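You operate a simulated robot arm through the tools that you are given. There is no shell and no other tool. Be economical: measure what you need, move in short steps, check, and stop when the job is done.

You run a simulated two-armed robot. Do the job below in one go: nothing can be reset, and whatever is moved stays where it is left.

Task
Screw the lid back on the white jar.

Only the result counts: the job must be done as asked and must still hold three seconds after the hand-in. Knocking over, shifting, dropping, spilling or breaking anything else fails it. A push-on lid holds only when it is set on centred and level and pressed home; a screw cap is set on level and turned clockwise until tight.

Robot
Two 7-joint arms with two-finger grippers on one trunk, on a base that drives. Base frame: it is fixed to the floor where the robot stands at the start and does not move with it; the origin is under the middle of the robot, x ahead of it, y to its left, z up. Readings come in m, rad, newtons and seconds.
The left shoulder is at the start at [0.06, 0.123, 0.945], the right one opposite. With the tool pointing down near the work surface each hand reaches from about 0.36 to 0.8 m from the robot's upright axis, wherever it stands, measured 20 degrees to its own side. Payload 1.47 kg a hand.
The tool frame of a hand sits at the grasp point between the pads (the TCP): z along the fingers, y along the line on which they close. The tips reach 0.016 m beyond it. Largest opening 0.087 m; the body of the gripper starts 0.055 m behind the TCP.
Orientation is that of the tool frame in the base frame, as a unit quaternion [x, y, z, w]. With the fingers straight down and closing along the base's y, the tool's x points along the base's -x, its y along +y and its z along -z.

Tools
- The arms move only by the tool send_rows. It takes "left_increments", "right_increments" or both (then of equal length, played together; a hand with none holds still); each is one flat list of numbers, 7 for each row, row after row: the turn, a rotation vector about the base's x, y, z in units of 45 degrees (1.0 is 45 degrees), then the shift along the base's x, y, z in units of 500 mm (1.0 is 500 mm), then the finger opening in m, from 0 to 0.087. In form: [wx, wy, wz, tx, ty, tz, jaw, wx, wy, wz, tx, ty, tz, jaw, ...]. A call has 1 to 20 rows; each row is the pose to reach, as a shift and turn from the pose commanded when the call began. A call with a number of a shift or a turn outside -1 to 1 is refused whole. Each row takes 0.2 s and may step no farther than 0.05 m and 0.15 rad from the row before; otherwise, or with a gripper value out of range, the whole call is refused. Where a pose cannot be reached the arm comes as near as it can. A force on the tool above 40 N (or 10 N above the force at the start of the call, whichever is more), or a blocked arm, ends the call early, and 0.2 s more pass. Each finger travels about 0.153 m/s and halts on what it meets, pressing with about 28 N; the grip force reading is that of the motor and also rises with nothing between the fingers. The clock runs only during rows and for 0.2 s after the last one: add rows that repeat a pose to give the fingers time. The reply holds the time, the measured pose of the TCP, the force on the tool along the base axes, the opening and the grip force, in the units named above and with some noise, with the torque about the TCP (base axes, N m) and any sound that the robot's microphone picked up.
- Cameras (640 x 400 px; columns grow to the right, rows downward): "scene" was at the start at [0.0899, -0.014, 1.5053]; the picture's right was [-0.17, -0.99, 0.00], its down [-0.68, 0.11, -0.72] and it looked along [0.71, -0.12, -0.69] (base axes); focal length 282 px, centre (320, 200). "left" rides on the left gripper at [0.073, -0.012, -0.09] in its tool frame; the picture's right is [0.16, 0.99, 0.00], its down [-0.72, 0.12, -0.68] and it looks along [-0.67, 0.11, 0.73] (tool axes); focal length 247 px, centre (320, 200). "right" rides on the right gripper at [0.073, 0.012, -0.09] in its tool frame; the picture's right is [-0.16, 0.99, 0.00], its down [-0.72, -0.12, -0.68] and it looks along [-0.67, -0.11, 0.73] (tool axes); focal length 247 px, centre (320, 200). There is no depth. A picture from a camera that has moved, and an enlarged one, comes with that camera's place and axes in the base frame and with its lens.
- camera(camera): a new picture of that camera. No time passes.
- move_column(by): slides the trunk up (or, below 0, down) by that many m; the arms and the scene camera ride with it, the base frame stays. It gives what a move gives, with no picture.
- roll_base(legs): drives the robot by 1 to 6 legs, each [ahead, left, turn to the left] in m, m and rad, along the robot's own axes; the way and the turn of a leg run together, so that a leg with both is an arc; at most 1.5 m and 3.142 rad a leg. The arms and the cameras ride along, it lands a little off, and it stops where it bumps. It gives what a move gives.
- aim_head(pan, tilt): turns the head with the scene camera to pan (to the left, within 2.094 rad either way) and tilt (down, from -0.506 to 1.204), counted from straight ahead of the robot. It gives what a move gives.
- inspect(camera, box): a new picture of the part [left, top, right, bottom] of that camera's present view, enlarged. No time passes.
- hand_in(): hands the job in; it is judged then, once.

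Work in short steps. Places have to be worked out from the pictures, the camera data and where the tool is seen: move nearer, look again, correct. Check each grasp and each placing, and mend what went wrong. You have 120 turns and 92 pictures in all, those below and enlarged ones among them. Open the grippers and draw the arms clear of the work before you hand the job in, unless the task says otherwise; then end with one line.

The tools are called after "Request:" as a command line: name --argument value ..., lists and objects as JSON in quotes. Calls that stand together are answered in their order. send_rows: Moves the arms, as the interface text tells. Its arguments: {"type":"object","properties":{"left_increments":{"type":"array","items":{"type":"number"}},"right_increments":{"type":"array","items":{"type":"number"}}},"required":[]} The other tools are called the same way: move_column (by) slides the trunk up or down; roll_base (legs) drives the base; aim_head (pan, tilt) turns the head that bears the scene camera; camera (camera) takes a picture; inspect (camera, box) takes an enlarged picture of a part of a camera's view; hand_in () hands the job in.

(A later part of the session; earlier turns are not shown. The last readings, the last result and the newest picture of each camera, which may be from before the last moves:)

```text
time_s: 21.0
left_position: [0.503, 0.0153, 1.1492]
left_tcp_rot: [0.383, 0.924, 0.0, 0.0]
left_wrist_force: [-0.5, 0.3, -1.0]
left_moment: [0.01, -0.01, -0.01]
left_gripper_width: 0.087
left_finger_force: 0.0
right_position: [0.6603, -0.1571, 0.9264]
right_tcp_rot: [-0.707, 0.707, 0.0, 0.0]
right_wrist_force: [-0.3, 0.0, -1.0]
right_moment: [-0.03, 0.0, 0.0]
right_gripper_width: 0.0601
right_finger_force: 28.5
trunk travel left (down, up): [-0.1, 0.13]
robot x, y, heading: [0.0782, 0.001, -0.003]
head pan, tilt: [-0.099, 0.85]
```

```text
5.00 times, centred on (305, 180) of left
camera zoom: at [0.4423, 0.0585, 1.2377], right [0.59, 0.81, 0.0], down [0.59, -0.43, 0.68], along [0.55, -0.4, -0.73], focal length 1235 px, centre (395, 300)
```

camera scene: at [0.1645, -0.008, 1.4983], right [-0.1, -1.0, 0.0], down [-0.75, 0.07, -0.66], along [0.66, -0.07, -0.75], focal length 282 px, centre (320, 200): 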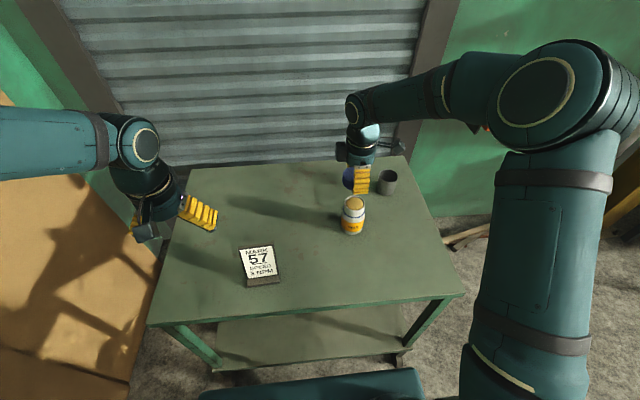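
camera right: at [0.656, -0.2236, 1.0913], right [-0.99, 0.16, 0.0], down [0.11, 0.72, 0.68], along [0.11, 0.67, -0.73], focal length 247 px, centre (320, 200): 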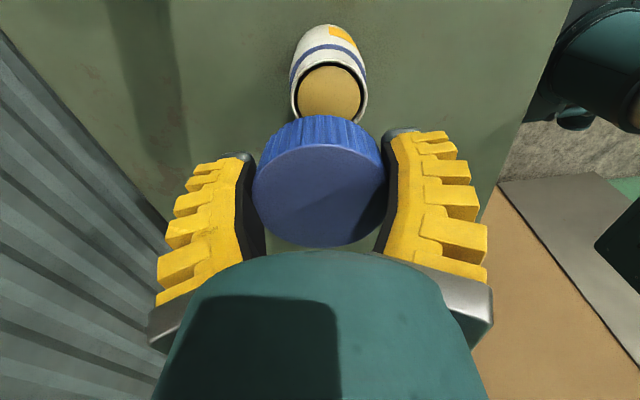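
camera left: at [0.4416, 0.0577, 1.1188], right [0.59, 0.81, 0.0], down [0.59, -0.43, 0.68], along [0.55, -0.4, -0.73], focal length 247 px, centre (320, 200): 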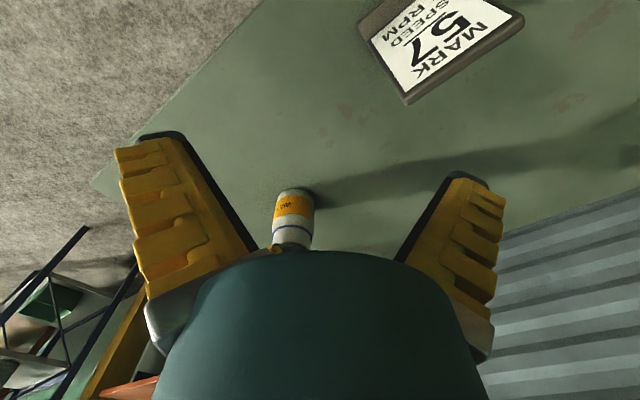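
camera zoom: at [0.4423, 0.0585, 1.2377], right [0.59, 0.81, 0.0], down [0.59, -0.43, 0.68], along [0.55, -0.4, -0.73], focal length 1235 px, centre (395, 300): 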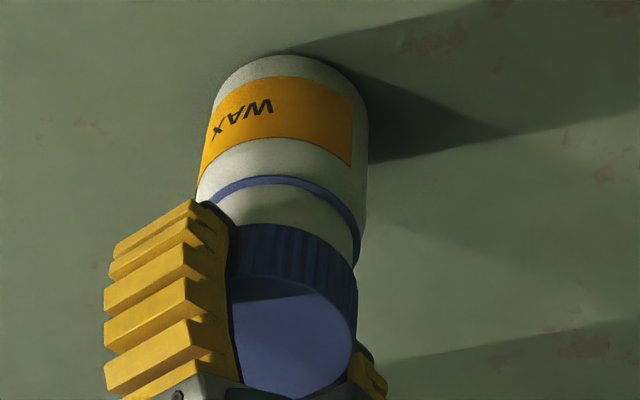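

Coaxial so far with no force. I go on down slowly to feel contact.

Request:
send_rows --right_increments '[0, 0, 0, 0, 0, -0.005, 0.045, 0, 0, 0, 0, 0, -0.01, 0.045, 0, 0, 0, 0, 0, -0.01, 0.045]'

```text
time_s: 21.8
left_position: [0.5032, 0.0151, 1.1475]
left_tcp_rot: [0.382, 0.924, 0.0, 0.001]
left_wrist_force: [0.1, -1.1, -0.5]
left_moment: [0.03, 0.0, 0.04]
left_gripper_width: 0.0871
left_finger_force: 0.0
right_position: [0.659, -0.1552, 0.9224]
right_tcp_rot: [0.707, -0.707, 0.0, 0.0]
right_wrist_force: [-0.3, 0.7, -0.4]
right_moment: [0.01, 0.03, 0.01]
right_gripper_width: 0.06
right_finger_force: 27.8
trunk travel left (down, up): [-0.1, 0.13]
robot x, y, heading: [0.0767, -0.0002, 0.0]
head pan, tilt: [-0.099, 0.85]
```

Request:
send_rows --right_increments '[0, 0, 0, 0, 0, -0.004, 0.045, 0, 0, 0, 0, 0, -0.008, 0.045, 0, 0, 0, 0, 0, -0.012, 0.045, 0, 0, 0, 0, 0, -0.012, 0.045]'

Request:
inspect --camera "left" --box '[265, 140, 345, 220]'

```text
time_s: 22.8
left_position: [0.503, 0.0153, 1.1481]
left_tcp_rot: [0.382, 0.924, 0.0, 0.0]
left_wrist_force: [0.1, 0.5, 0.2]
left_moment: [-0.03, -0.03, -0.01]
left_gripper_width: 0.0868
left_finger_force: 0.0
right_position: [0.6608, -0.1562, 0.9159]
right_tcp_rot: [-0.707, 0.707, 0.0, 0.0]
right_wrist_force: [-0.1, -0.5, -1.0]
right_moment: [0.0, 0.03, 0.0]
right_gripper_width: 0.06
right_finger_force: 27.7
trunk travel left (down, up): [-0.1, 0.13]
robot x, y, heading: [0.0766, 0.0006, 0.005]
head pan, tilt: [-0.099, 0.85]
```

```text
5.00 times, centred on (305, 180) of left
camera zoom: at [0.4423, 0.0585, 1.2377], right [0.59, 0.81, 0.0], down [0.59, -0.43, 0.68], along [0.55, -0.4, -0.73], focal length 1235 px, centre (395, 300)
```

zoom: 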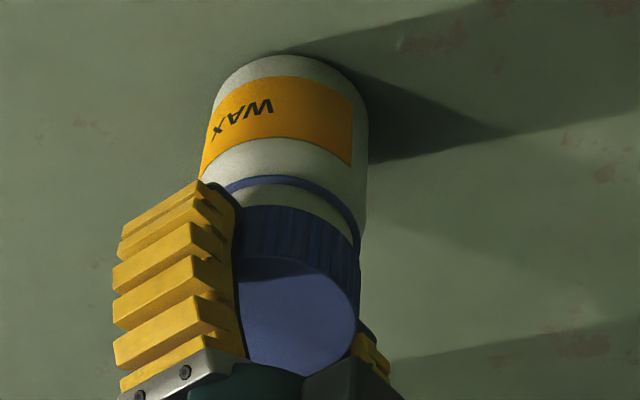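

Still coaxial and no contact; continue in small steps.

Request:
send_rows --right_increments '[0, 0, 0, 0, 0, -0.004, 0.045, 0, 0, 0, 0, 0, -0.008, 0.045, 0, 0, 0, 0, 0, -0.008, 0.045]'

Request:
send_rows --right_increments '[0, 0, 0, 0, 0, -0.004, 0.045, 0, 0, 0, 0, 0, -0.008, 0.045, 0, 0, 0, 0, 0, -0.008, 0.045]'

Request:
inspect --camera "left" --box '[265, 140, 345, 220]'

```text
time_s: 23.6
left_position: [0.5026, 0.0155, 1.1472]
left_tcp_rot: [0.382, 0.924, 0.001, 0.0]
left_wrist_force: [0.2, -0.3, -0.1]
left_moment: [0.0, -0.01, -0.02]
left_gripper_width: 0.0869
left_finger_force: 0.1
right_position: [0.6594, -0.157, 0.9115]
right_tcp_rot: [-0.707, 0.707, 0.0, 0.0]
right_wrist_force: [0.9, -0.1, -0.1]
right_moment: [0.01, 0.03, -0.03]
right_gripper_width: 0.0601
right_finger_force: 28.1
trunk travel left (down, up): [-0.1, 0.13]
robot x, y, heading: [0.0758, -0.0013, -0.002]
head pan, tilt: [-0.099, 0.85]
```

```text
time_s: 24.4
left_position: [0.502, 0.0159, 1.1487]
left_tcp_rot: [0.383, 0.924, 0.0, 0.001]
left_wrist_force: [0.0, 0.1, -0.1]
left_moment: [0.0, 0.03, -0.01]
left_gripper_width: 0.0871
left_finger_force: 0.0
right_position: [0.6589, -0.1573, 0.9087]
right_tcp_rot: [0.707, -0.707, 0.0, -0.001]
right_wrist_force: [-0.3, 0.6, 0.2]
right_moment: [0.01, 0.04, -0.03]
right_gripper_width: 0.06
right_finger_force: 28.1
trunk travel left (down, up): [-0.1, 0.13]
robot x, y, heading: [0.0821, 0.0024, -0.0]
head pan, tilt: [-0.099, 0.85]
```

```text
5.00 times, centred on (305, 180) of left
camera zoom: at [0.4423, 0.0585, 1.2377], right [0.59, 0.81, 0.0], down [0.59, -0.43, 0.68], along [0.55, -0.4, -0.73], focal length 1235 px, centre (395, 300)
```

zoom: 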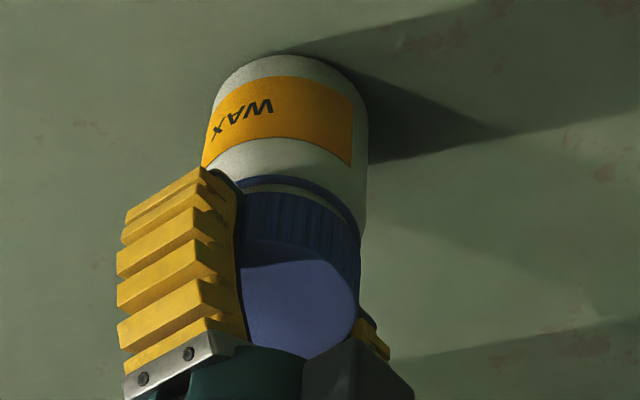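

The lid is over the neck, only a few mm above the blue ring, with no force yet. Two more millimetre steps.

Request:
send_rows --right_increments '[0, 0, 0, 0, 0, -0.003, 0.045, 0, 0, 0, 0, 0, -0.005, 0.045, 0, 0, 0, 0, 0, -0.005, 0.045]'

Request:
send_rows --right_increments '[0, 0, 0, 0, 0, -0.003, 0.045, 0, 0, 0, 0, 0, -0.005, 0.045, 0, 0, 0, 0, 0, -0.005, 0.045]'

Request:
inspect --camera "left" --box '[265, 140, 345, 220]'

```text
time_s: 25.2
left_position: [0.502, 0.0151, 1.1478]
left_tcp_rot: [0.383, 0.924, 0.0, 0.0]
left_wrist_force: [0.1, 0.3, -0.2]
left_moment: [-0.01, 0.01, 0.01]
left_gripper_width: 0.0866
left_finger_force: 0.0
right_position: [0.6606, -0.1568, 0.9059]
right_tcp_rot: [0.708, -0.706, 0.002, -0.001]
right_wrist_force: [1.3, -1.3, 11.3]
right_moment: [-0.38, -0.07, 0.02]
right_gripper_width: 0.0601
right_finger_force: 27.9
trunk travel left (down, up): [-0.1, 0.13]
robot x, y, heading: [0.0779, -0.005, 0.005]
head pan, tilt: [-0.099, 0.85]
```

```text
time_s: 26.0
left_position: [0.5023, 0.0178, 1.15]
left_tcp_rot: [0.381, 0.925, 0.0, 0.001]
left_wrist_force: [1.0, -0.2, 0.0]
left_moment: [-0.04, 0.01, -0.02]
left_gripper_width: 0.087
left_finger_force: 0.0
right_position: [0.6598, -0.1556, 0.9046]
right_tcp_rot: [0.708, -0.707, 0.001, -0.002]
right_wrist_force: [3.1, 6.4, 21.3]
right_moment: [0.23, -0.1, -0.02]
right_gripper_width: 0.0609
right_finger_force: 28.3
trunk travel left (down, up): [-0.1, 0.13]
robot x, y, heading: [0.0766, -0.0014, 0.0]
head pan, tilt: [-0.099, 0.85]
```

```text
5.00 times, centred on (305, 180) of left
camera zoom: at [0.4411, 0.0596, 1.2381], right [0.59, 0.81, 0.0], down [0.59, -0.43, 0.68], along [0.55, -0.4, -0.73], focal length 1235 px, centre (395, 300)
```

zoom: 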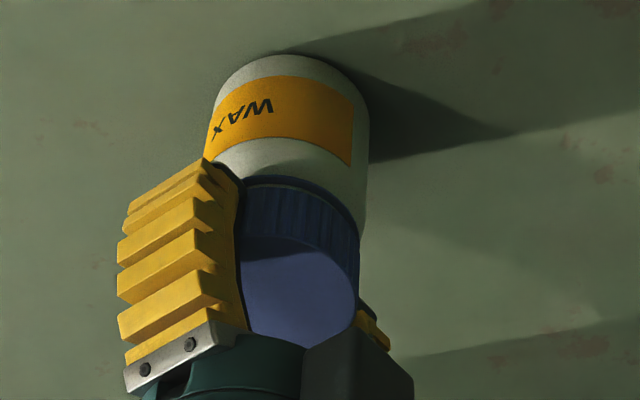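

Contact: 21 N up force, lid seated at the thread start. I ease off slightly and turn clockwise 45°, watching torque and the jar label.

Request:
send_rows --right_increments '[0, 0, 0, 0, 0, 0.002, 0.045, 0, 0, -0.15, 0, 0, 0.002, 0.045, 0, 0, -0.3, 0, 0, 0.002, 0.045, 0, 0, -0.45, 0, 0, 0.002, 0.045, 0, 0, -0.6, 0, 0, 0.002, 0.045, 0, 0, -0.75, 0, 0, 0.002, 0.045, 0, 0, -0.9, 0, 0, 0.002, 0.045, 0, 0, -1.0, 0, 0, 0.002, 0.045, 0, 0, -1.0, 0, 0, 0.002, 0.045]'

Request:
inspect --camera "left" --box '[265, 140, 345, 220]'

Request:
inspect --camera "scene" --box '[335, 180, 395, 230]'

```text
time_s: 28.0
left_position: [0.5018, 0.0161, 1.1478]
left_tcp_rot: [0.383, 0.924, 0.001, 0.0]
left_wrist_force: [-0.2, 0.0, 0.4]
left_moment: [-0.01, 0.01, 0.01]
left_gripper_width: 0.0873
left_finger_force: 0.1
right_position: [0.6585, -0.1575, 0.9039]
right_tcp_rot: [-0.382, 0.924, 0.0, 0.0]
right_wrist_force: [0.0, -2.0, 7.8]
right_moment: [-0.14, 0.16, -0.03]
right_gripper_width: 0.0604
right_finger_force: 28.4
trunk travel left (down, up): [-0.1, 0.13]
robot x, y, heading: [0.073, -0.0018, -0.005]
head pan, tilt: [-0.099, 0.85]
```

```text
5.00 times, centred on (305, 180) of left
camera zoom: at [0.4418, 0.0585, 1.2378], right [0.59, 0.81, 0.0], down [0.59, -0.43, 0.68], along [0.55, -0.4, -0.73], focal length 1235 px, centre (395, 300)
```

zoom: 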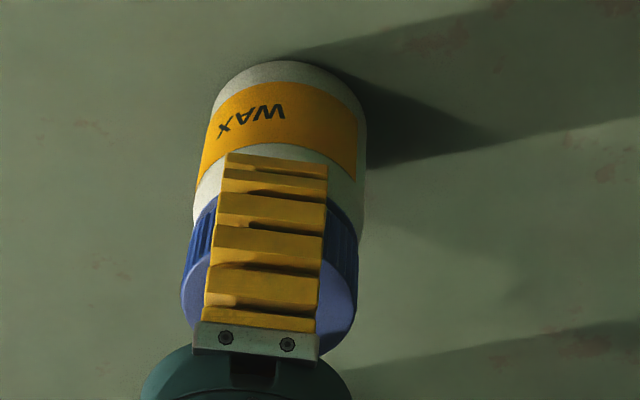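

```text
8.00 times, centred on (365, 205) of scene
camera zoom: at [0.1639, -0.008, 1.4983], right [-0.1, -1.0, 0.0], down [-0.75, 0.07, -0.66], along [0.66, -0.07, -0.75], focal length 2258 px, centre (-40, 160)
```

zoom: 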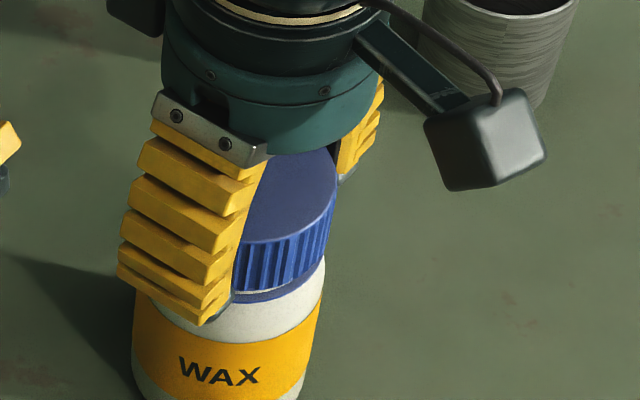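

The jar turned slightly and was nudged, because the lid sits ~6 mm off the tool axis. I release to let everything settle, then regrasp centred.

Request:
send_rows --right_increments '[0, 0, 0, 0, 0, 0.002, 0.062, 0, 0, 0, 0, 0, 0.002, 0.07, 0, 0, 0, 0, 0, 0.002, 0.087, 0, 0, 0, 0, 0, 0.002, 0.087]'

Request:
inspect --camera "left" --box '[250, 140, 350, 240]'

Request:
inspect --camera "scene" --box '[330, 180, 400, 240]'

Request:
camera --camera "right"

```text
time_s: 29.0
left_position: [0.5021, 0.0153, 1.1484]
left_tcp_rot: [0.382, 0.924, 0.0, 0.0]
left_wrist_force: [-0.5, 0.3, 0.7]
left_moment: [-0.01, 0.01, -0.04]
left_gripper_width: 0.087
left_finger_force: 0.0
right_position: [0.6597, -0.1573, 0.9045]
right_tcp_rot: [-0.382, 0.924, 0.001, 0.0]
right_wrist_force: [0.2, 0.6, -0.7]
right_moment: [0.01, 0.01, 0.0]
right_gripper_width: 0.0868
right_finger_force: 0.0
trunk travel left (down, up): [-0.1, 0.13]
robot x, y, heading: [0.0791, -0.0004, -0.001]
head pan, tilt: [-0.099, 0.85]
```

```text
4.00 times, centred on (300, 190) of left
camera zoom: at [0.4423, 0.0585, 1.2377], right [0.59, 0.81, 0.0], down [0.59, -0.43, 0.68], along [0.55, -0.4, -0.73], focal length 988 px, centre (400, 240)
```

zoom: 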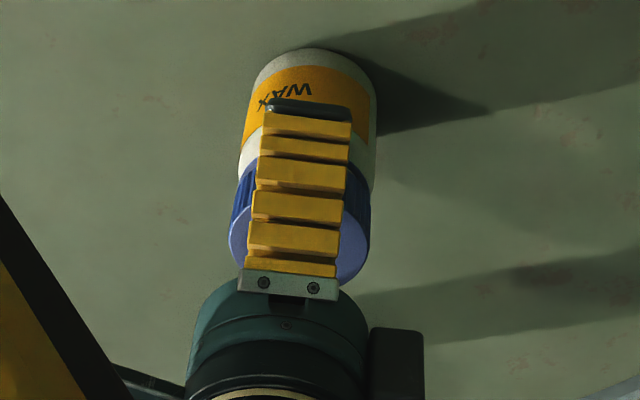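

```text
6.67 times, centred on (365, 210) of scene
camera zoom: at [0.1645, -0.0081, 1.4983], right [-0.1, -1.0, 0.0], down [-0.75, 0.07, -0.66], along [0.66, -0.07, -0.75], focal length 1882 px, centre (20, 133)
```

zoom: 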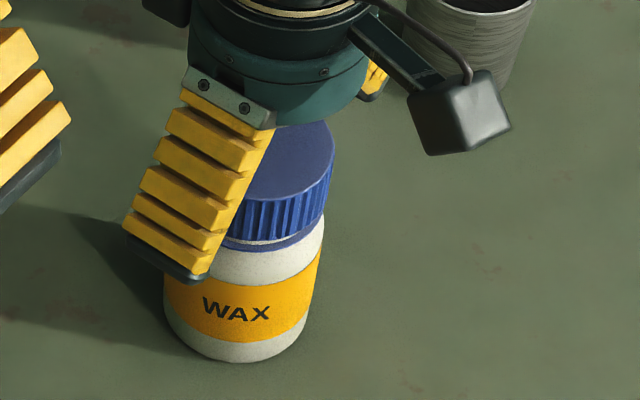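

```text
44 pictures are left
camera right: at [0.6007, -0.2008, 0.9935], right [-0.59, 0.81, 0.0], down [0.59, 0.43, 0.68], along [0.55, 0.4, -0.73], focal length 247 px, centre (320, 200)
```

right: 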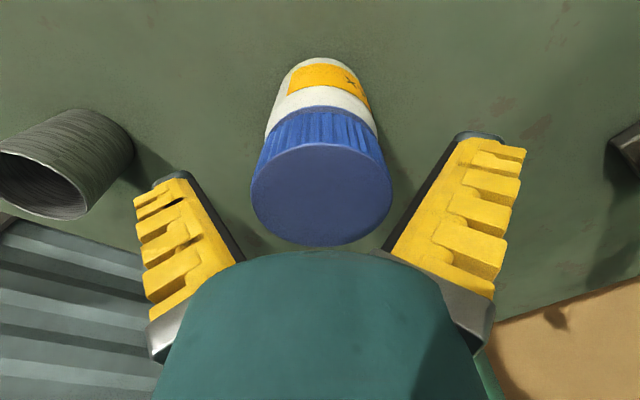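

Jar and lid now stand upright, centred between the fingers. I turn the open hand counter-clockwise by 90° more for a long clockwise stroke.

Request:
send_rows --right_increments '[0, 0, 0.18, 0, 0, 0.004, 0.087, 0, 0, 0.36, 0, 0, 0.004, 0.087, 0, 0, 0.54, 0, 0, 0.004, 0.087, 0, 0, 0.72, 0, 0, 0.004, 0.087, 0, 0, 0.9, 0, 0, 0.004, 0.087, 0, 0, 1.0, 0, 0, 0.004, 0.087, 0, 0, 1.0, 0, 0, 0.004, 0.087]'

Request:
send_rows --right_increments '[0, 0, 0.18, 0, 0, 0, 0.087, 0, 0, 0.36, 0, 0, 0, 0.087, 0, 0, 0.54, 0, 0, 0, 0.087, 0, 0, 0.72, 0, 0, 0, 0.087, 0, 0, 0.9, 0, 0, 0, 0.087, 0, 0, 1.0, 0, 0, 0, 0.087, 0, 0, 1.0, 0, 0, 0, 0.087]'

Request:
camera --camera "right"

Request:
camera --camera "left"

```text
time_s: 30.6
left_position: [0.5024, 0.0154, 1.147]
left_tcp_rot: [0.383, 0.924, 0.0, 0.0]
left_wrist_force: [0.2, -0.1, 1.0]
left_moment: [-0.02, 0.03, -0.01]
left_gripper_width: 0.087
left_finger_force: 0.1
right_position: [0.659, -0.1568, 0.9079]
right_tcp_rot: [0.708, -0.706, 0.0, 0.0]
right_wrist_force: [-0.8, -0.9, 0.0]
right_moment: [-0.01, -0.03, -0.03]
right_gripper_width: 0.0867
right_finger_force: 0.1
trunk travel left (down, up): [-0.1, 0.13]
robot x, y, heading: [0.0786, 0.0005, -0.002]
head pan, tilt: [-0.099, 0.85]
```

```text
time_s: 32.2
left_position: [0.5028, 0.0157, 1.148]
left_tcp_rot: [0.383, 0.924, 0.0, 0.001]
left_wrist_force: [-0.4, 0.7, 0.2]
left_moment: [-0.03, -0.02, 0.0]
left_gripper_width: 0.0867
left_finger_force: 0.0
right_position: [0.6591, -0.1571, 0.9077]
right_tcp_rot: [0.924, -0.382, 0.0, 0.0]
right_wrist_force: [-0.1, 0.2, 0.4]
right_moment: [0.0, -0.01, 0.0]
right_gripper_width: 0.0868
right_finger_force: 0.1
trunk travel left (down, up): [-0.1, 0.13]
robot x, y, heading: [0.0802, 0.0009, 0.001]
head pan, tilt: [-0.099, 0.85]
```

```text
43 pictures are left
camera right: at [0.7033, -0.2168, 0.9955], right [-0.81, -0.59, 0.0], down [-0.43, 0.59, 0.68], along [-0.4, 0.55, -0.73], focal length 247 px, centre (320, 200)
```

right: 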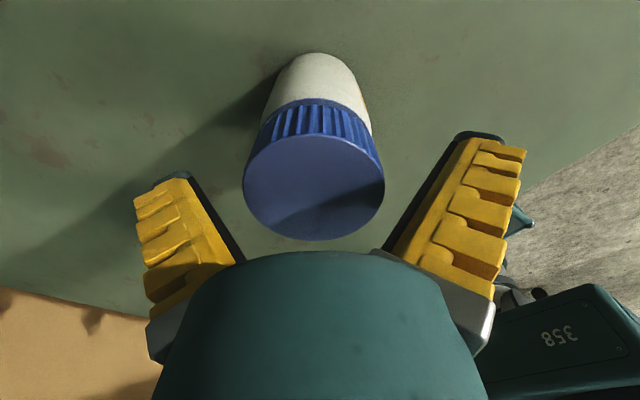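

```text
42 pictures are left
camera left: at [0.4423, 0.0585, 1.2377], right [0.59, 0.81, 0.0], down [0.59, -0.43, 0.68], along [0.55, -0.4, -0.73], focal length 247 px, centre (320, 200)
```

left: 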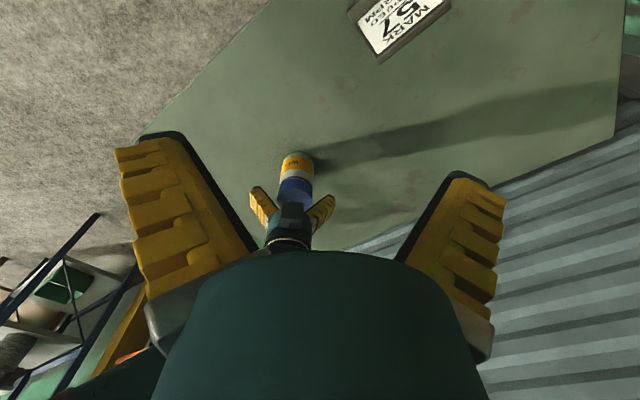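

The hand reached yaw 135°. The lid is ~2 mm off the TCP, so I shift (+1.6, +2.0) mm and close on it at this slightly higher level.

Request:
send_rows --right_increments '[0, 0, 0, 0.003, 0.004, 0, 0.087, 0, 0, 0, 0.003, 0.004, 0, 0.07, 0, 0, 0, 0.003, 0.004, 0, 0.06, 0, 0, 0, 0.003, 0.004, 0, 0.045, 0, 0, 0, 0.003, 0.004, 0, 0.045]'

Request:
send_rows --right_increments '[0, 0, 0, 0, 0, -0.002, 0.045, 0, 0, 0, 0, 0, -0.004, 0.045, 0, 0, 0, 0, 0, -0.004, 0.045]'

```text
time_s: 33.4
left_position: [0.5024, 0.0152, 1.149]
left_tcp_rot: [0.382, 0.924, 0.0, 0.001]
left_wrist_force: [0.2, 1.3, 0.6]
left_moment: [0.03, 0.0, 0.02]
left_gripper_width: 0.0873
left_finger_force: 0.1
right_position: [0.6612, -0.1556, 0.9065]
right_tcp_rot: [0.924, -0.382, 0.0, -0.001]
right_wrist_force: [-0.5, 1.7, -2.5]
right_moment: [0.03, 0.02, 0.02]
right_gripper_width: 0.0592
right_finger_force: 28.0
trunk travel left (down, up): [-0.1, 0.13]
robot x, y, heading: [0.0794, -0.0003, 0.005]
head pan, tilt: [-0.099, 0.85]
```

```text
time_s: 34.2
left_position: [0.503, 0.0161, 1.1482]
left_tcp_rot: [0.383, 0.924, 0.0, 0.0]
left_wrist_force: [0.2, 0.2, -0.1]
left_moment: [0.01, -0.02, -0.02]
left_gripper_width: 0.0871
left_finger_force: 0.1
right_position: [0.6597, -0.1545, 0.9045]
right_tcp_rot: [0.924, -0.382, 0.002, 0.0]
right_wrist_force: [0.9, 0.7, 6.6]
right_moment: [0.1, 0.04, 0.03]
right_gripper_width: 0.0598
right_finger_force: 28.2
trunk travel left (down, up): [-0.1, 0.13]
robot x, y, heading: [0.0766, -0.0013, 0.003]
head pan, tilt: [-0.099, 0.85]
```

Gripped and pressing about 7 N. I turn clockwise 45°, reading torque and force.

Request:
send_rows --right_increments '[0, 0, -0.15, 0, 0, 0, 0.045, 0, 0, -0.3, 0, 0, 0, 0.045, 0, 0, -0.45, 0, 0, 0, 0.045, 0, 0, -0.6, 0, 0, 0, 0.045, 0, 0, -0.75, 0, 0, 0, 0.045, 0, 0, -0.9, 0, 0, 0, 0.045, 0, 0, -1.0, 0, 0, 0, 0.045]'

Request:
inspect --camera "left" --box '[250, 140, 350, 240]'

```text
time_s: 35.8
left_position: [0.5027, 0.0151, 1.1471]
left_tcp_rot: [0.383, 0.924, 0.0, 0.0]
left_wrist_force: [-0.1, -0.1, 0.0]
left_moment: [0.04, -0.02, 0.0]
left_gripper_width: 0.0867
left_finger_force: 0.0
right_position: [0.6614, -0.1546, 0.9047]
right_tcp_rot: [-0.707, 0.708, -0.001, 0.001]
right_wrist_force: [-0.7, -2.4, 7.0]
right_moment: [-0.08, 0.07, -0.02]
right_gripper_width: 0.0601
right_finger_force: 27.7
trunk travel left (down, up): [-0.1, 0.13]
robot x, y, heading: [0.0754, -0.0004, -0.004]
head pan, tilt: [-0.099, 0.85]
```

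```text
4.00 times, centred on (300, 190) of left
camera zoom: at [0.4417, 0.0585, 1.238], right [0.59, 0.81, 0.0], down [0.59, -0.43, 0.68], along [0.55, -0.4, -0.73], focal length 988 px, centre (400, 240)
```

zoom: 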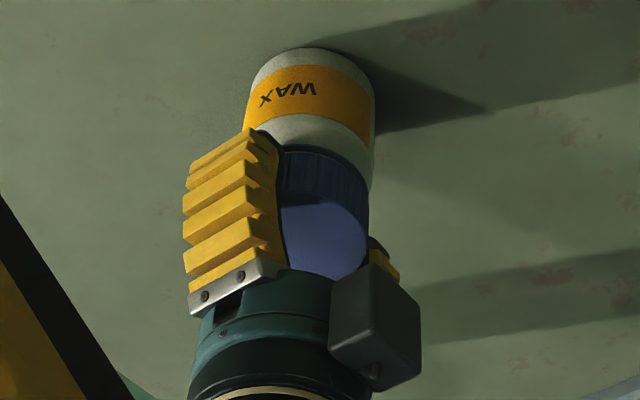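

The jar turns only slightly with the lid. I keep turning clockwise with light pressure, another 45° twice.

Request:
send_rows --right_increments '[0, 0, -0.15, 0, 0, 0, 0.045, 0, 0, -0.3, 0, 0, 0, 0.045, 0, 0, -0.45, 0, 0, 0, 0.045, 0, 0, -0.6, 0, 0, 0, 0.045, 0, 0, -0.75, 0, 0, 0, 0.045, 0, 0, -0.9, 0, 0, 0, 0.045, 0, 0, -1.0, 0, 0, 0, 0.045]'

Request:
send_rows --right_increments '[0, 0, -0.15, 0, 0, 0, 0.045, 0, 0, -0.3, 0, 0, 0, 0.045, 0, 0, -0.45, 0, 0, 0, 0.045, 0, 0, -0.6, 0, 0, 0, 0.045, 0, 0, -0.75, 0, 0, 0, 0.045, 0, 0, -0.9, 0, 0, 0, 0.045, 0, 0, -1.0, 0, 0, 0, 0.045]'

Request:
inspect --camera "scene" --box '[330, 180, 400, 240]'

Request:
inspect --camera "left" --box '[250, 140, 350, 240]'

```text
time_s: 37.4
left_position: [0.5019, 0.0157, 1.1479]
left_tcp_rot: [0.383, 0.924, 0.0, 0.0]
left_wrist_force: [-0.5, 0.5, 0.4]
left_moment: [-0.01, -0.01, 0.01]
left_gripper_width: 0.0869
left_finger_force: 0.1
right_position: [0.6584, -0.1539, 0.9053]
right_tcp_rot: [-0.382, 0.924, 0.0, 0.0]
right_wrist_force: [0.4, 0.6, 0.3]
right_moment: [0.08, -0.05, -0.03]
right_gripper_width: 0.0596
right_finger_force: 28.5
trunk travel left (down, up): [-0.1, 0.13]
robot x, y, heading: [0.0785, 0.0011, 0.0]
head pan, tilt: [-0.099, 0.85]
```

```text
time_s: 39.0
left_position: [0.5027, 0.0157, 1.1485]
left_tcp_rot: [0.382, 0.924, -0.001, 0.0]
left_wrist_force: [0.6, -0.6, 0.2]
left_moment: [-0.03, -0.02, -0.04]
left_gripper_width: 0.087
left_finger_force: 0.0
right_position: [0.6608, -0.1564, 0.9046]
right_tcp_rot: [0.001, 1.0, 0.0, 0.001]
right_wrist_force: [0.7, -0.3, 1.7]
right_moment: [-0.01, 0.02, 0.0]
right_gripper_width: 0.0593
right_finger_force: 27.6
trunk travel left (down, up): [-0.1, 0.13]
robot x, y, heading: [0.0726, 0.0006, -0.003]
head pan, tilt: [-0.099, 0.85]
```

```text
6.67 times, centred on (365, 210) of scene
camera zoom: at [0.1643, -0.0081, 1.4983], right [-0.1, -1.0, 0.0], down [-0.75, 0.07, -0.66], along [0.66, -0.07, -0.75], focal length 1882 px, centre (20, 133)
```

zoom: 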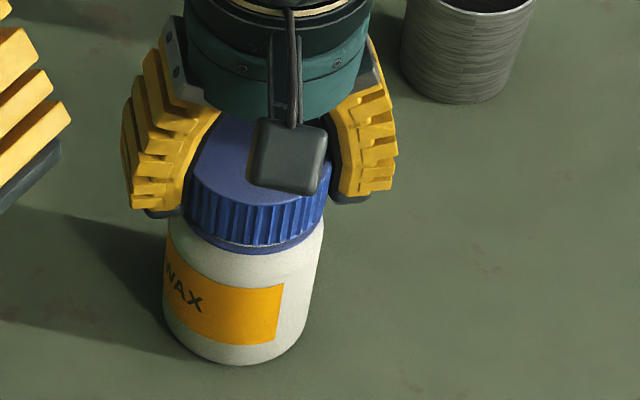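

```text
4.00 times, centred on (300, 190) of left
camera zoom: at [0.4422, 0.0584, 1.2378], right [0.59, 0.81, 0.0], down [0.59, -0.43, 0.68], along [0.55, -0.4, -0.73], focal length 988 px, centre (400, 240)
```

zoom: 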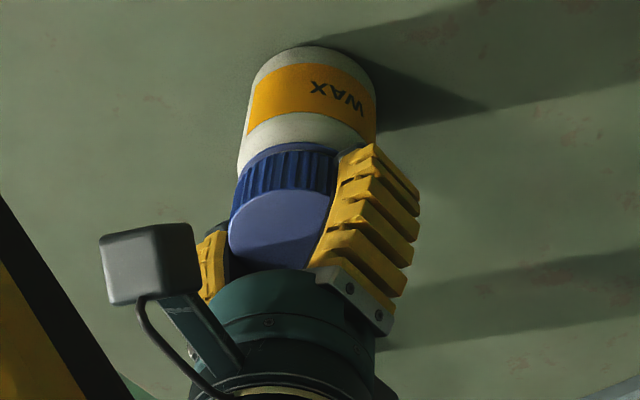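

The lid has drawn down onto its thread (press force vanished) and the jar now turns with it. I press harder (~20 N) to raise table friction and turn another 45° to see if the jar stays put.

Request:
send_rows --right_increments '[0, 0, 0, 0, 0, -0.004, 0.045, 0, 0, 0, 0, 0, -0.008, 0.045, 0, 0, 0, 0, 0, -0.01, 0.045, 0, 0, 0, 0, 0, -0.01, 0.045]'

```text
time_s: 40.0
left_position: [0.5013, 0.0156, 1.148]
left_tcp_rot: [0.383, 0.924, 0.0, 0.0]
left_wrist_force: [0.2, -0.2, -0.7]
left_moment: [-0.01, -0.01, 0.04]
left_gripper_width: 0.0868
left_finger_force: 0.0
right_position: [0.6619, -0.1537, 0.9012]
right_tcp_rot: [-0.001, 1.0, 0.0, 0.002]
right_wrist_force: [4.6, -4.4, 23.7]
right_moment: [-0.1, -0.02, -0.02]
right_gripper_width: 0.0606
right_finger_force: 28.2
trunk travel left (down, up): [-0.1, 0.13]
robot x, y, heading: [0.0782, 0.0009, -0.002]
head pan, tilt: [-0.099, 0.85]
```

Request:
send_rows --right_increments '[0, 0, -0.15, 0, 0, 0, 0.045, 0, 0, -0.3, 0, 0, 0, 0.045, 0, 0, -0.45, 0, 0, 0, 0.045, 0, 0, -0.6, 0, 0, 0, 0.045, 0, 0, -0.75, 0, 0, 0, 0.045, 0, 0, -0.9, 0, 0, 0, 0.045, 0, 0, -1.0, 0, 0, 0, 0.045]'

Request:
inspect --camera "scene" --box '[330, 180, 400, 240]'

```text
time_s: 41.6
left_position: [0.5024, 0.0147, 1.1499]
left_tcp_rot: [0.382, 0.924, 0.0, -0.001]
left_wrist_force: [-0.3, -1.0, -0.2]
left_moment: [-0.01, 0.03, 0.04]
left_gripper_width: 0.0871
left_finger_force: 0.1
right_position: [0.661, -0.1536, 0.9003]
right_tcp_rot: [0.384, 0.923, -0.001, 0.0]
right_wrist_force: [4.1, -1.9, 17.0]
right_moment: [0.19, -0.1, -0.05]
right_gripper_width: 0.0607
right_finger_force: 28.6
trunk travel left (down, up): [-0.1, 0.13]
robot x, y, heading: [0.0794, 0.0046, -0.0]
head pan, tilt: [-0.099, 0.85]
```

```text
6.67 times, centred on (365, 210) of scene
camera zoom: at [0.1634, -0.0079, 1.4984], right [-0.1, -1.0, 0.0], down [-0.75, 0.07, -0.66], along [0.66, -0.07, -0.75], focal length 1882 px, centre (20, 133)
```

zoom: 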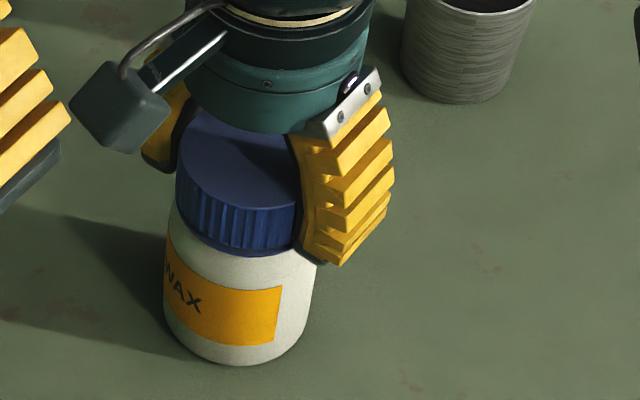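

With firm pressure the jar stayed still while the lid turned. I continue clockwise.

Request:
send_rows --right_increments '[0, 0, -0.15, 0, 0, -0.001, 0.045, 0, 0, -0.3, 0, 0, -0.001, 0.045, 0, 0, -0.45, 0, 0, -0.001, 0.045, 0, 0, -0.6, 0, 0, -0.002, 0.045, 0, 0, -0.75, 0, 0, -0.002, 0.045, 0, 0, -0.9, 0, 0, -0.002, 0.045, 0, 0, -1.0, 0, 0, -0.002, 0.045]'

Request:
send_rows --right_increments '[0, 0, -0.15, 0, 0, -0.001, 0.045, 0, 0, -0.3, 0, 0, -0.001, 0.045, 0, 0, -0.45, 0, 0, -0.001, 0.045, 0, 0, -0.6, 0, 0, -0.002, 0.045, 0, 0, -0.75, 0, 0, -0.002, 0.045, 0, 0, -0.9, 0, 0, -0.002, 0.045, 0, 0, -1.0, 0, 0, -0.002, 0.045]'

Request:
inspect --camera "scene" --box '[330, 180, 400, 240]'

```text
time_s: 43.2
left_position: [0.5013, 0.016, 1.1486]
left_tcp_rot: [0.382, 0.924, 0.0, 0.0]
left_wrist_force: [0.0, 0.1, -0.2]
left_moment: [-0.01, 0.03, -0.04]
left_gripper_width: 0.087
left_finger_force: 0.1
right_position: [0.6598, -0.1541, 0.8997]
right_tcp_rot: [0.708, 0.707, 0.0, 0.0]
right_wrist_force: [-2.2, -2.5, 13.2]
right_moment: [0.13, 0.16, 0.01]
right_gripper_width: 0.0608
right_finger_force: 27.9
trunk travel left (down, up): [-0.1, 0.13]
robot x, y, heading: [0.0789, 0.0008, -0.004]
head pan, tilt: [-0.099, 0.85]
```

```text
time_s: 44.8
left_position: [0.5002, 0.0162, 1.1499]
left_tcp_rot: [0.382, 0.924, 0.001, 0.001]
left_wrist_force: [0.2, 0.3, -0.2]
left_moment: [-0.02, 0.0, 0.01]
left_gripper_width: 0.0871
left_finger_force: 0.0
right_position: [0.6602, -0.1541, 0.8977]
right_tcp_rot: [0.924, 0.383, 0.0, 0.0]
right_wrist_force: [-4.5, -0.7, 19.5]
right_moment: [0.16, 0.0, 0.01]
right_gripper_width: 0.061
right_finger_force: 28.0
trunk travel left (down, up): [-0.1, 0.13]
robot x, y, heading: [0.077, 0.0008, 0.002]
head pan, tilt: [-0.099, 0.85]
```

```text
6.67 times, centred on (365, 210) of scene
camera zoom: at [0.1622, -0.0076, 1.4985], right [-0.1, -1.0, 0.0], down [-0.75, 0.07, -0.66], along [0.66, -0.07, -0.75], focal length 1882 px, centre (20, 133)
```

zoom: 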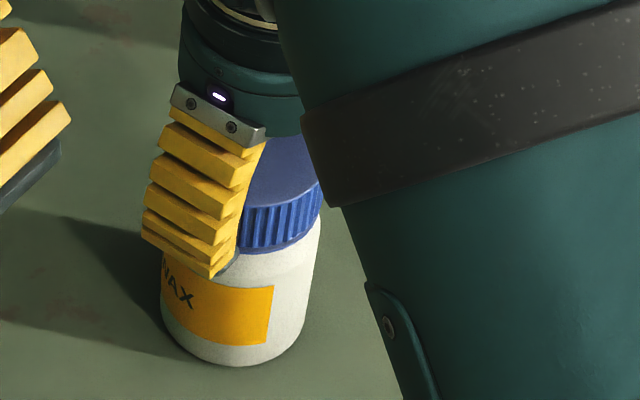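

The jar is still and the lid turns. The wrist is at -135°, so I open, rise a little and turn back counter-clockwise for another stroke.

Request:
send_rows --right_increments '[0, 0, 0, 0, 0, 0.008, 0.045, 0, 0, 0, 0, 0, 0.008, 0.06, 0, 0, 0, 0, 0, 0.01, 0.075, 0, 0, 0, 0, 0, 0.016, 0.087, 0, 0, 0.18, 0, 0, 0.02, 0.087, 0, 0, 0.36, 0, 0, 0.02, 0.087, 0, 0, 0.54, 0, 0, 0.02, 0.087, 0, 0, 0.72, 0, 0, 0.02, 0.087, 0, 0, 0.9, 0, 0, 0.02, 0.087, 0, 0, 1.0, 0, 0, 0.02, 0.087]'

Request:
inspect --camera "left" --box '[250, 140, 350, 240]'

Request:
camera --camera "right"

```text
time_s: 47.0
left_position: [0.503, 0.0148, 1.1486]
left_tcp_rot: [0.382, 0.924, 0.0, 0.0]
left_wrist_force: [-1.2, 0.0, 0.1]
left_moment: [-0.01, -0.03, 0.02]
left_gripper_width: 0.0869
left_finger_force: 0.2
right_position: [0.6622, -0.1555, 0.9074]
right_tcp_rot: [0.707, 0.707, -0.001, 0.0]
right_wrist_force: [-1.0, 1.3, -0.7]
right_moment: [0.03, 0.01, 0.01]
right_gripper_width: 0.0871
right_finger_force: 0.1
trunk travel left (down, up): [-0.1, 0.13]
robot x, y, heading: [0.078, 0.0007, -0.002]
head pan, tilt: [-0.099, 0.85]
```

```text
4.00 times, centred on (300, 190) of left
camera zoom: at [0.4423, 0.0585, 1.2377], right [0.59, 0.81, 0.0], down [0.59, -0.43, 0.68], along [0.55, -0.4, -0.73], focal length 988 px, centre (400, 240)
```

zoom: 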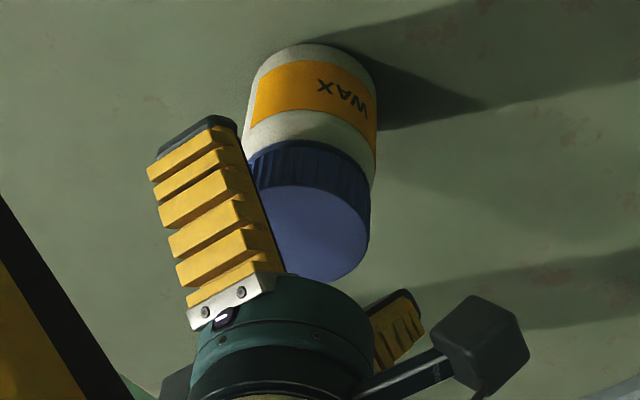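

```text
35 pictures are left
camera right: at [0.6731, -0.0825, 0.9964], right [0.99, -0.16, 0.0], down [-0.11, -0.72, 0.68], along [-0.11, -0.67, -0.73], focal length 247 px, centre (320, 200)
```

right: 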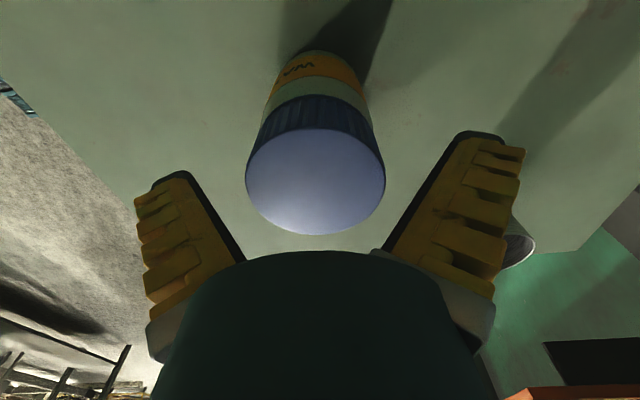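

The lid sits level and flush. I rotate the open hand back counter-clockwise to +135°.

Request:
send_rows --right_increments '[0, 0, 0.18, -0.003, 0, 0, 0.087, 0, 0, 0.36, -0.003, 0, 0, 0.087, 0, 0, 0.54, -0.003, 0, 0, 0.087, 0, 0, 0.72, -0.003, 0, 0, 0.087, 0, 0, 0.9, -0.003, 0, 0, 0.087, 0, 0, 1.0, -0.003, 0, 0, 0.087]'

Request:
send_rows --right_increments '[0, 0, 0.18, 0, 0, 0, 0.087, 0, 0, 0.36, 0, 0, 0, 0.087, 0, 0, 0.54, 0, 0, 0, 0.087, 0, 0, 0.72, 0, 0, 0, 0.087, 0, 0, 0.9, 0, 0, 0, 0.087, 0, 0, 1.0, 0, 0, 0, 0.087]'

Request:
send_rows --right_increments '[0, 0, 0.18, 0, 0, 0, 0.087, 0, 0, 0.36, 0, 0, 0, 0.087, 0, 0, 0.54, 0, 0, 0, 0.087, 0, 0, 0.72, 0, 0, 0, 0.087, 0, 0, 0.9, 0, 0, 0, 0.087, 0, 0, 1.0, 0, 0, 0, 0.087]'

Request:
send_rows --right_increments '[0, 0, 0.18, 0, 0, 0, 0.087, 0, 0, 0.36, 0, 0, 0, 0.087, 0, 0, 0.54, 0, 0, 0, 0.087, 0, 0, 0.72, 0, 0, 0, 0.087, 0, 0, 0.9, 0, 0, 0, 0.087, 0, 0, 1.0, 0, 0, 0, 0.087]'

Request:
send_rows --right_increments '[0, 0, 0.18, 0, 0, 0, 0.087, 0, 0, 0.36, 0, 0, 0, 0.087, 0, 0, 0.54, 0, 0, 0, 0.087, 0, 0, 0.72, 0, 0, 0, 0.087, 0, 0, 0.9, 0, 0, 0, 0.087, 0, 0, 1.0, 0, 0, 0, 0.087]'

Request:
camera --camera "right"

```text
time_s: 48.4
left_position: [0.5023, 0.0168, 1.1484]
left_tcp_rot: [0.383, 0.924, 0.0, 0.0]
left_wrist_force: [-0.1, 0.2, 0.2]
left_moment: [0.0, -0.01, -0.01]
left_gripper_width: 0.0867
left_finger_force: 0.0
right_position: [0.6596, -0.1534, 0.9075]
right_tcp_rot: [0.381, 0.924, 0.0, 0.001]
right_wrist_force: [0.2, -0.3, -0.4]
right_moment: [0.0, 0.01, -0.01]
right_gripper_width: 0.0871
right_finger_force: 0.1
trunk travel left (down, up): [-0.1, 0.13]
robot x, y, heading: [0.0767, -0.0004, -0.005]
head pan, tilt: [-0.099, 0.85]
```

```text
time_s: 49.8
left_position: [0.5017, 0.0158, 1.1482]
left_tcp_rot: [0.382, 0.924, 0.0, 0.0]
left_wrist_force: [0.0, 0.0, -0.4]
left_moment: [0.0, 0.0, 0.01]
left_gripper_width: 0.0868
left_finger_force: 0.1
right_position: [0.6586, -0.1548, 0.9072]
right_tcp_rot: [-0.001, 1.0, 0.0, 0.0]
right_wrist_force: [-0.4, 0.9, 0.3]
right_moment: [-0.01, 0.02, 0.0]
right_gripper_width: 0.0869
right_finger_force: 0.1
trunk travel left (down, up): [-0.1, 0.13]
robot x, y, heading: [0.078, 0.0005, 0.0]
head pan, tilt: [-0.099, 0.85]
```

```text
time_s: 51.2
left_position: [0.5024, 0.0164, 1.149]
left_tcp_rot: [0.383, 0.924, 0.0, 0.0]
left_wrist_force: [0.5, 1.4, -0.3]
left_moment: [-0.03, -0.03, 0.02]
left_gripper_width: 0.0868
left_finger_force: 0.0
right_position: [0.6594, -0.1548, 0.9087]
right_tcp_rot: [-0.384, 0.923, 0.0, -0.001]
right_wrist_force: [0.1, -0.3, 0.0]
right_moment: [0.01, 0.01, -0.06]
right_gripper_width: 0.0869
right_finger_force: 0.1
trunk travel left (down, up): [-0.1, 0.13]
robot x, y, heading: [0.0783, -0.0013, -0.002]
head pan, tilt: [-0.099, 0.85]
```

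```text
time_s: 52.6
left_position: [0.502, 0.0149, 1.1494]
left_tcp_rot: [0.383, 0.924, 0.0, -0.001]
left_wrist_force: [-0.7, 0.6, 0.3]
left_moment: [0.01, 0.01, 0.0]
left_gripper_width: 0.087
left_finger_force: 0.1
right_position: [0.6606, -0.1542, 0.9078]
right_tcp_rot: [0.708, -0.706, 0.0, 0.0]
right_wrist_force: [0.0, 0.4, -0.6]
right_moment: [-0.03, -0.02, 0.01]
right_gripper_width: 0.0869
right_finger_force: 0.1
trunk travel left (down, up): [-0.1, 0.13]
robot x, y, heading: [0.0775, 0.0008, -0.001]
head pan, tilt: [-0.099, 0.85]
```

```text
time_s: 54.0
left_position: [0.5014, 0.0143, 1.1489]
left_tcp_rot: [0.383, 0.924, 0.0, 0.0]
left_wrist_force: [0.5, -0.3, 0.1]
left_moment: [-0.01, -0.04, 0.0]
left_gripper_width: 0.087
left_finger_force: 0.1
right_position: [0.6593, -0.1551, 0.9081]
right_tcp_rot: [0.924, -0.382, 0.0, 0.001]
right_wrist_force: [0.0, 0.1, -0.2]
right_moment: [0.0, -0.01, 0.02]
right_gripper_width: 0.087
right_finger_force: 0.0
trunk travel left (down, up): [-0.1, 0.13]
robot x, y, heading: [0.077, -0.0028, -0.002]
head pan, tilt: [-0.099, 0.85]
```

```text
34 pictures are left
camera right: at [0.7033, -0.2146, 0.9964], right [-0.81, -0.59, 0.0], down [-0.43, 0.59, 0.68], along [-0.4, 0.55, -0.73], focal length 247 px, centre (320, 200)
```

right: 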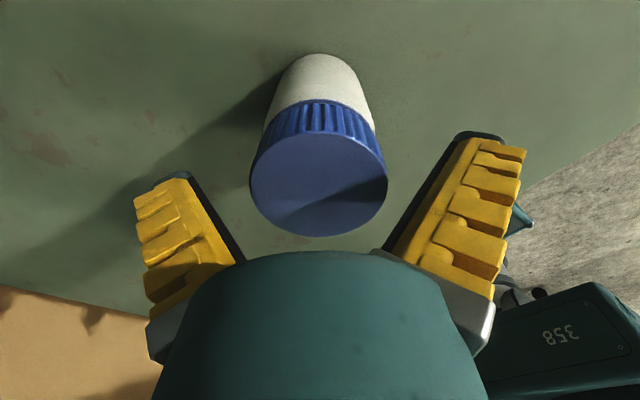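

Centred. I close on the lid, then press down to about 20 N.

Request:
send_rows --right_increments '[0, 0, 0, 0, 0, -0.004, 0.087, 0, 0, 0, 0, 0, -0.004, 0.07, 0, 0, 0, 0, 0, -0.004, 0.06, 0, 0, 0, 0, 0, -0.004, 0.045, 0, 0, 0, 0, 0, -0.004, 0.045, 0, 0, 0, 0, 0, -0.008, 0.045, 0, 0, 0, 0, 0, -0.012, 0.045, 0, 0, 0, 0, 0, -0.012, 0.045]'

```text
time_s: 55.8
left_position: [0.5025, 0.0165, 1.1486]
left_tcp_rot: [0.382, 0.924, 0.001, 0.0]
left_wrist_force: [0.4, 0.4, 0.0]
left_moment: [-0.01, 0.01, 0.0]
left_gripper_width: 0.087
left_finger_force: 0.1
right_position: [0.6607, -0.1536, 0.9035]
right_tcp_rot: [0.924, -0.383, 0.002, 0.0]
right_wrist_force: [-1.7, -0.8, 14.4]
right_moment: [-0.33, -0.17, -0.01]
right_gripper_width: 0.0594
right_finger_force: 28.4
trunk travel left (down, up): [-0.1, 0.13]
robot x, y, heading: [0.0754, -0.0013, 0.001]
head pan, tilt: [-0.099, 0.85]
```

Pressing 14 N; I add a touch and turn clockwise through 135° in three calls.

Request:
send_rows --right_increments '[0, 0, -0.15, 0, 0, -0.001, 0.045, 0, 0, -0.3, 0, 0, -0.002, 0.045, 0, 0, -0.45, 0, 0, -0.002, 0.045, 0, 0, -0.6, 0, 0, -0.002, 0.045, 0, 0, -0.75, 0, 0, -0.002, 0.045, 0, 0, -0.9, 0, 0, -0.002, 0.045, 0, 0, -1.0, 0, 0, -0.002, 0.045]'

Request:
send_rows --right_increments '[0, 0, -0.15, 0, 0, 0, 0.045, 0, 0, -0.3, 0, 0, 0, 0.045, 0, 0, -0.45, 0, 0, 0, 0.045, 0, 0, -0.6, 0, 0, 0, 0.045, 0, 0, -0.75, 0, 0, 0, 0.045, 0, 0, -0.9, 0, 0, 0, 0.045, 0, 0, -1.0, 0, 0, 0, 0.045]'

Request:
inspect --camera "scene" --box '[330, 180, 400, 240]'

```text
time_s: 57.4
left_position: [0.5025, 0.0163, 1.1489]
left_tcp_rot: [0.382, 0.924, -0.001, 0.0]
left_wrist_force: [0.5, -0.2, -0.7]
left_moment: [0.0, -0.01, 0.01]
left_gripper_width: 0.087
left_finger_force: 0.1
right_position: [0.6597, -0.1538, 0.9011]
right_tcp_rot: [-0.707, 0.708, 0.0, 0.0]
right_wrist_force: [-0.3, 2.8, 9.9]
right_moment: [0.12, -0.06, 0.12]
right_gripper_width: 0.0596
right_finger_force: 28.6
trunk travel left (down, up): [-0.1, 0.13]
robot x, y, heading: [0.0794, -0.0033, 0.0]
head pan, tilt: [-0.099, 0.85]
```

```text
time_s: 59.0
left_position: [0.503, 0.0158, 1.1473]
left_tcp_rot: [0.383, 0.924, 0.0, 0.0]
left_wrist_force: [-0.1, -0.8, -0.2]
left_moment: [-0.01, -0.01, 0.02]
left_gripper_width: 0.0866
left_finger_force: 0.1
right_position: [0.6584, -0.1545, 0.9016]
right_tcp_rot: [-0.382, 0.924, 0.0, 0.0]
right_wrist_force: [0.6, 0.7, 7.4]
right_moment: [-0.03, -0.06, 0.15]
right_gripper_width: 0.0596
right_finger_force: 27.8
trunk travel left (down, up): [-0.1, 0.13]
robot x, y, heading: [0.0778, 0.0016, -0.001]
head pan, tilt: [-0.099, 0.85]
```

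```text
6.67 times, centred on (365, 210) of scene
camera zoom: at [0.164, -0.0078, 1.4983], right [-0.1, -1.0, 0.0], down [-0.75, 0.07, -0.66], along [0.66, -0.07, -0.75], focal length 1882 px, centre (20, 133)
```

zoom: 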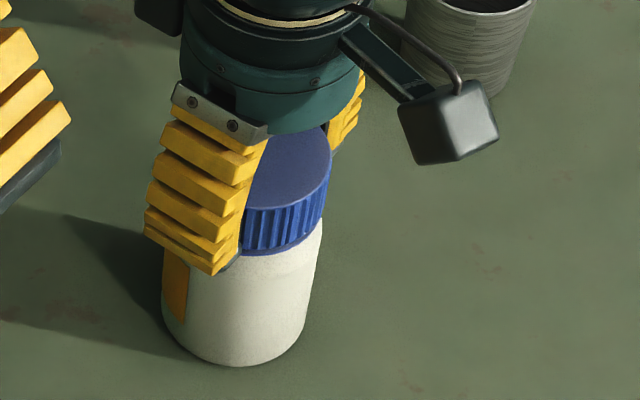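

Torque has risen to 0.15 N·m: the lid is running tight and dragging the jar again. I press to ~30 N and keep turning.

Request:
send_rows --right_increments '[0, 0, 0, 0, 0, -0.004, 0.045, 0, 0, 0, 0, 0, -0.008, 0.045, 0, 0, 0, 0, 0, -0.011, 0.045, 0, 0, 0, 0, 0, -0.011, 0.045]'

Request:
send_rows --right_increments '[0, 0, -0.1, 0, 0, 0, 0.045, 0, 0, -0.2, 0, 0, 0, 0.045, 0, 0, -0.3, 0, 0, 0, 0.045, 0, 0, -0.4, 0, 0, 0, 0.045, 0, 0, -0.5, 0, 0, 0, 0.045]'

Request:
inspect --camera "left" --box '[250, 140, 350, 240]'

```text
time_s: 60.0
left_position: [0.5019, 0.0157, 1.1492]
left_tcp_rot: [0.382, 0.924, -0.001, 0.001]
left_wrist_force: [0.3, -0.1, 0.0]
left_moment: [0.02, 0.01, 0.02]
left_gripper_width: 0.0869
left_finger_force: 0.1
right_position: [0.66, -0.1535, 0.8961]
right_tcp_rot: [-0.383, 0.924, 0.0, 0.003]
right_wrist_force: [3.0, 0.1, 27.1]
right_moment: [-0.01, -0.09, 0.02]
right_gripper_width: 0.0612
right_finger_force: 28.2
trunk travel left (down, up): [-0.1, 0.13]
robot x, y, heading: [0.0758, -0.0024, 0.001]
head pan, tilt: [-0.099, 0.85]
```

```text
time_s: 61.2
left_position: [0.5019, 0.0155, 1.149]
left_tcp_rot: [0.382, 0.924, 0.001, -0.001]
left_wrist_force: [0.5, -0.5, 0.5]
left_moment: [-0.04, -0.02, 0.01]
left_gripper_width: 0.087
left_finger_force: 0.0
right_position: [0.6579, -0.1542, 0.8951]
right_tcp_rot: [-0.194, 0.981, 0.0, 0.0]
right_wrist_force: [0.4, -0.9, 13.4]
right_moment: [0.0, -0.06, 0.2]
right_gripper_width: 0.0619
right_finger_force: 28.3
trunk travel left (down, up): [-0.1, 0.13]
robot x, y, heading: [0.0723, -0.0019, -0.003]
head pan, tilt: [-0.099, 0.85]
```

```text
4.00 times, centred on (300, 190) of left
camera zoom: at [0.4415, 0.0587, 1.2379], right [0.59, 0.81, 0.0], down [0.59, -0.43, 0.68], along [0.55, -0.4, -0.73], focal length 988 px, centre (400, 240)
```

zoom: 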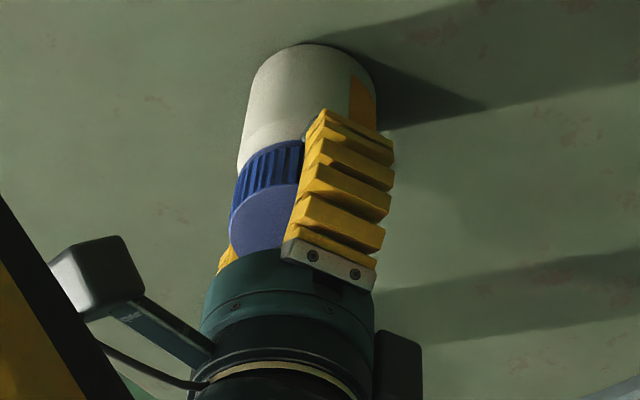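

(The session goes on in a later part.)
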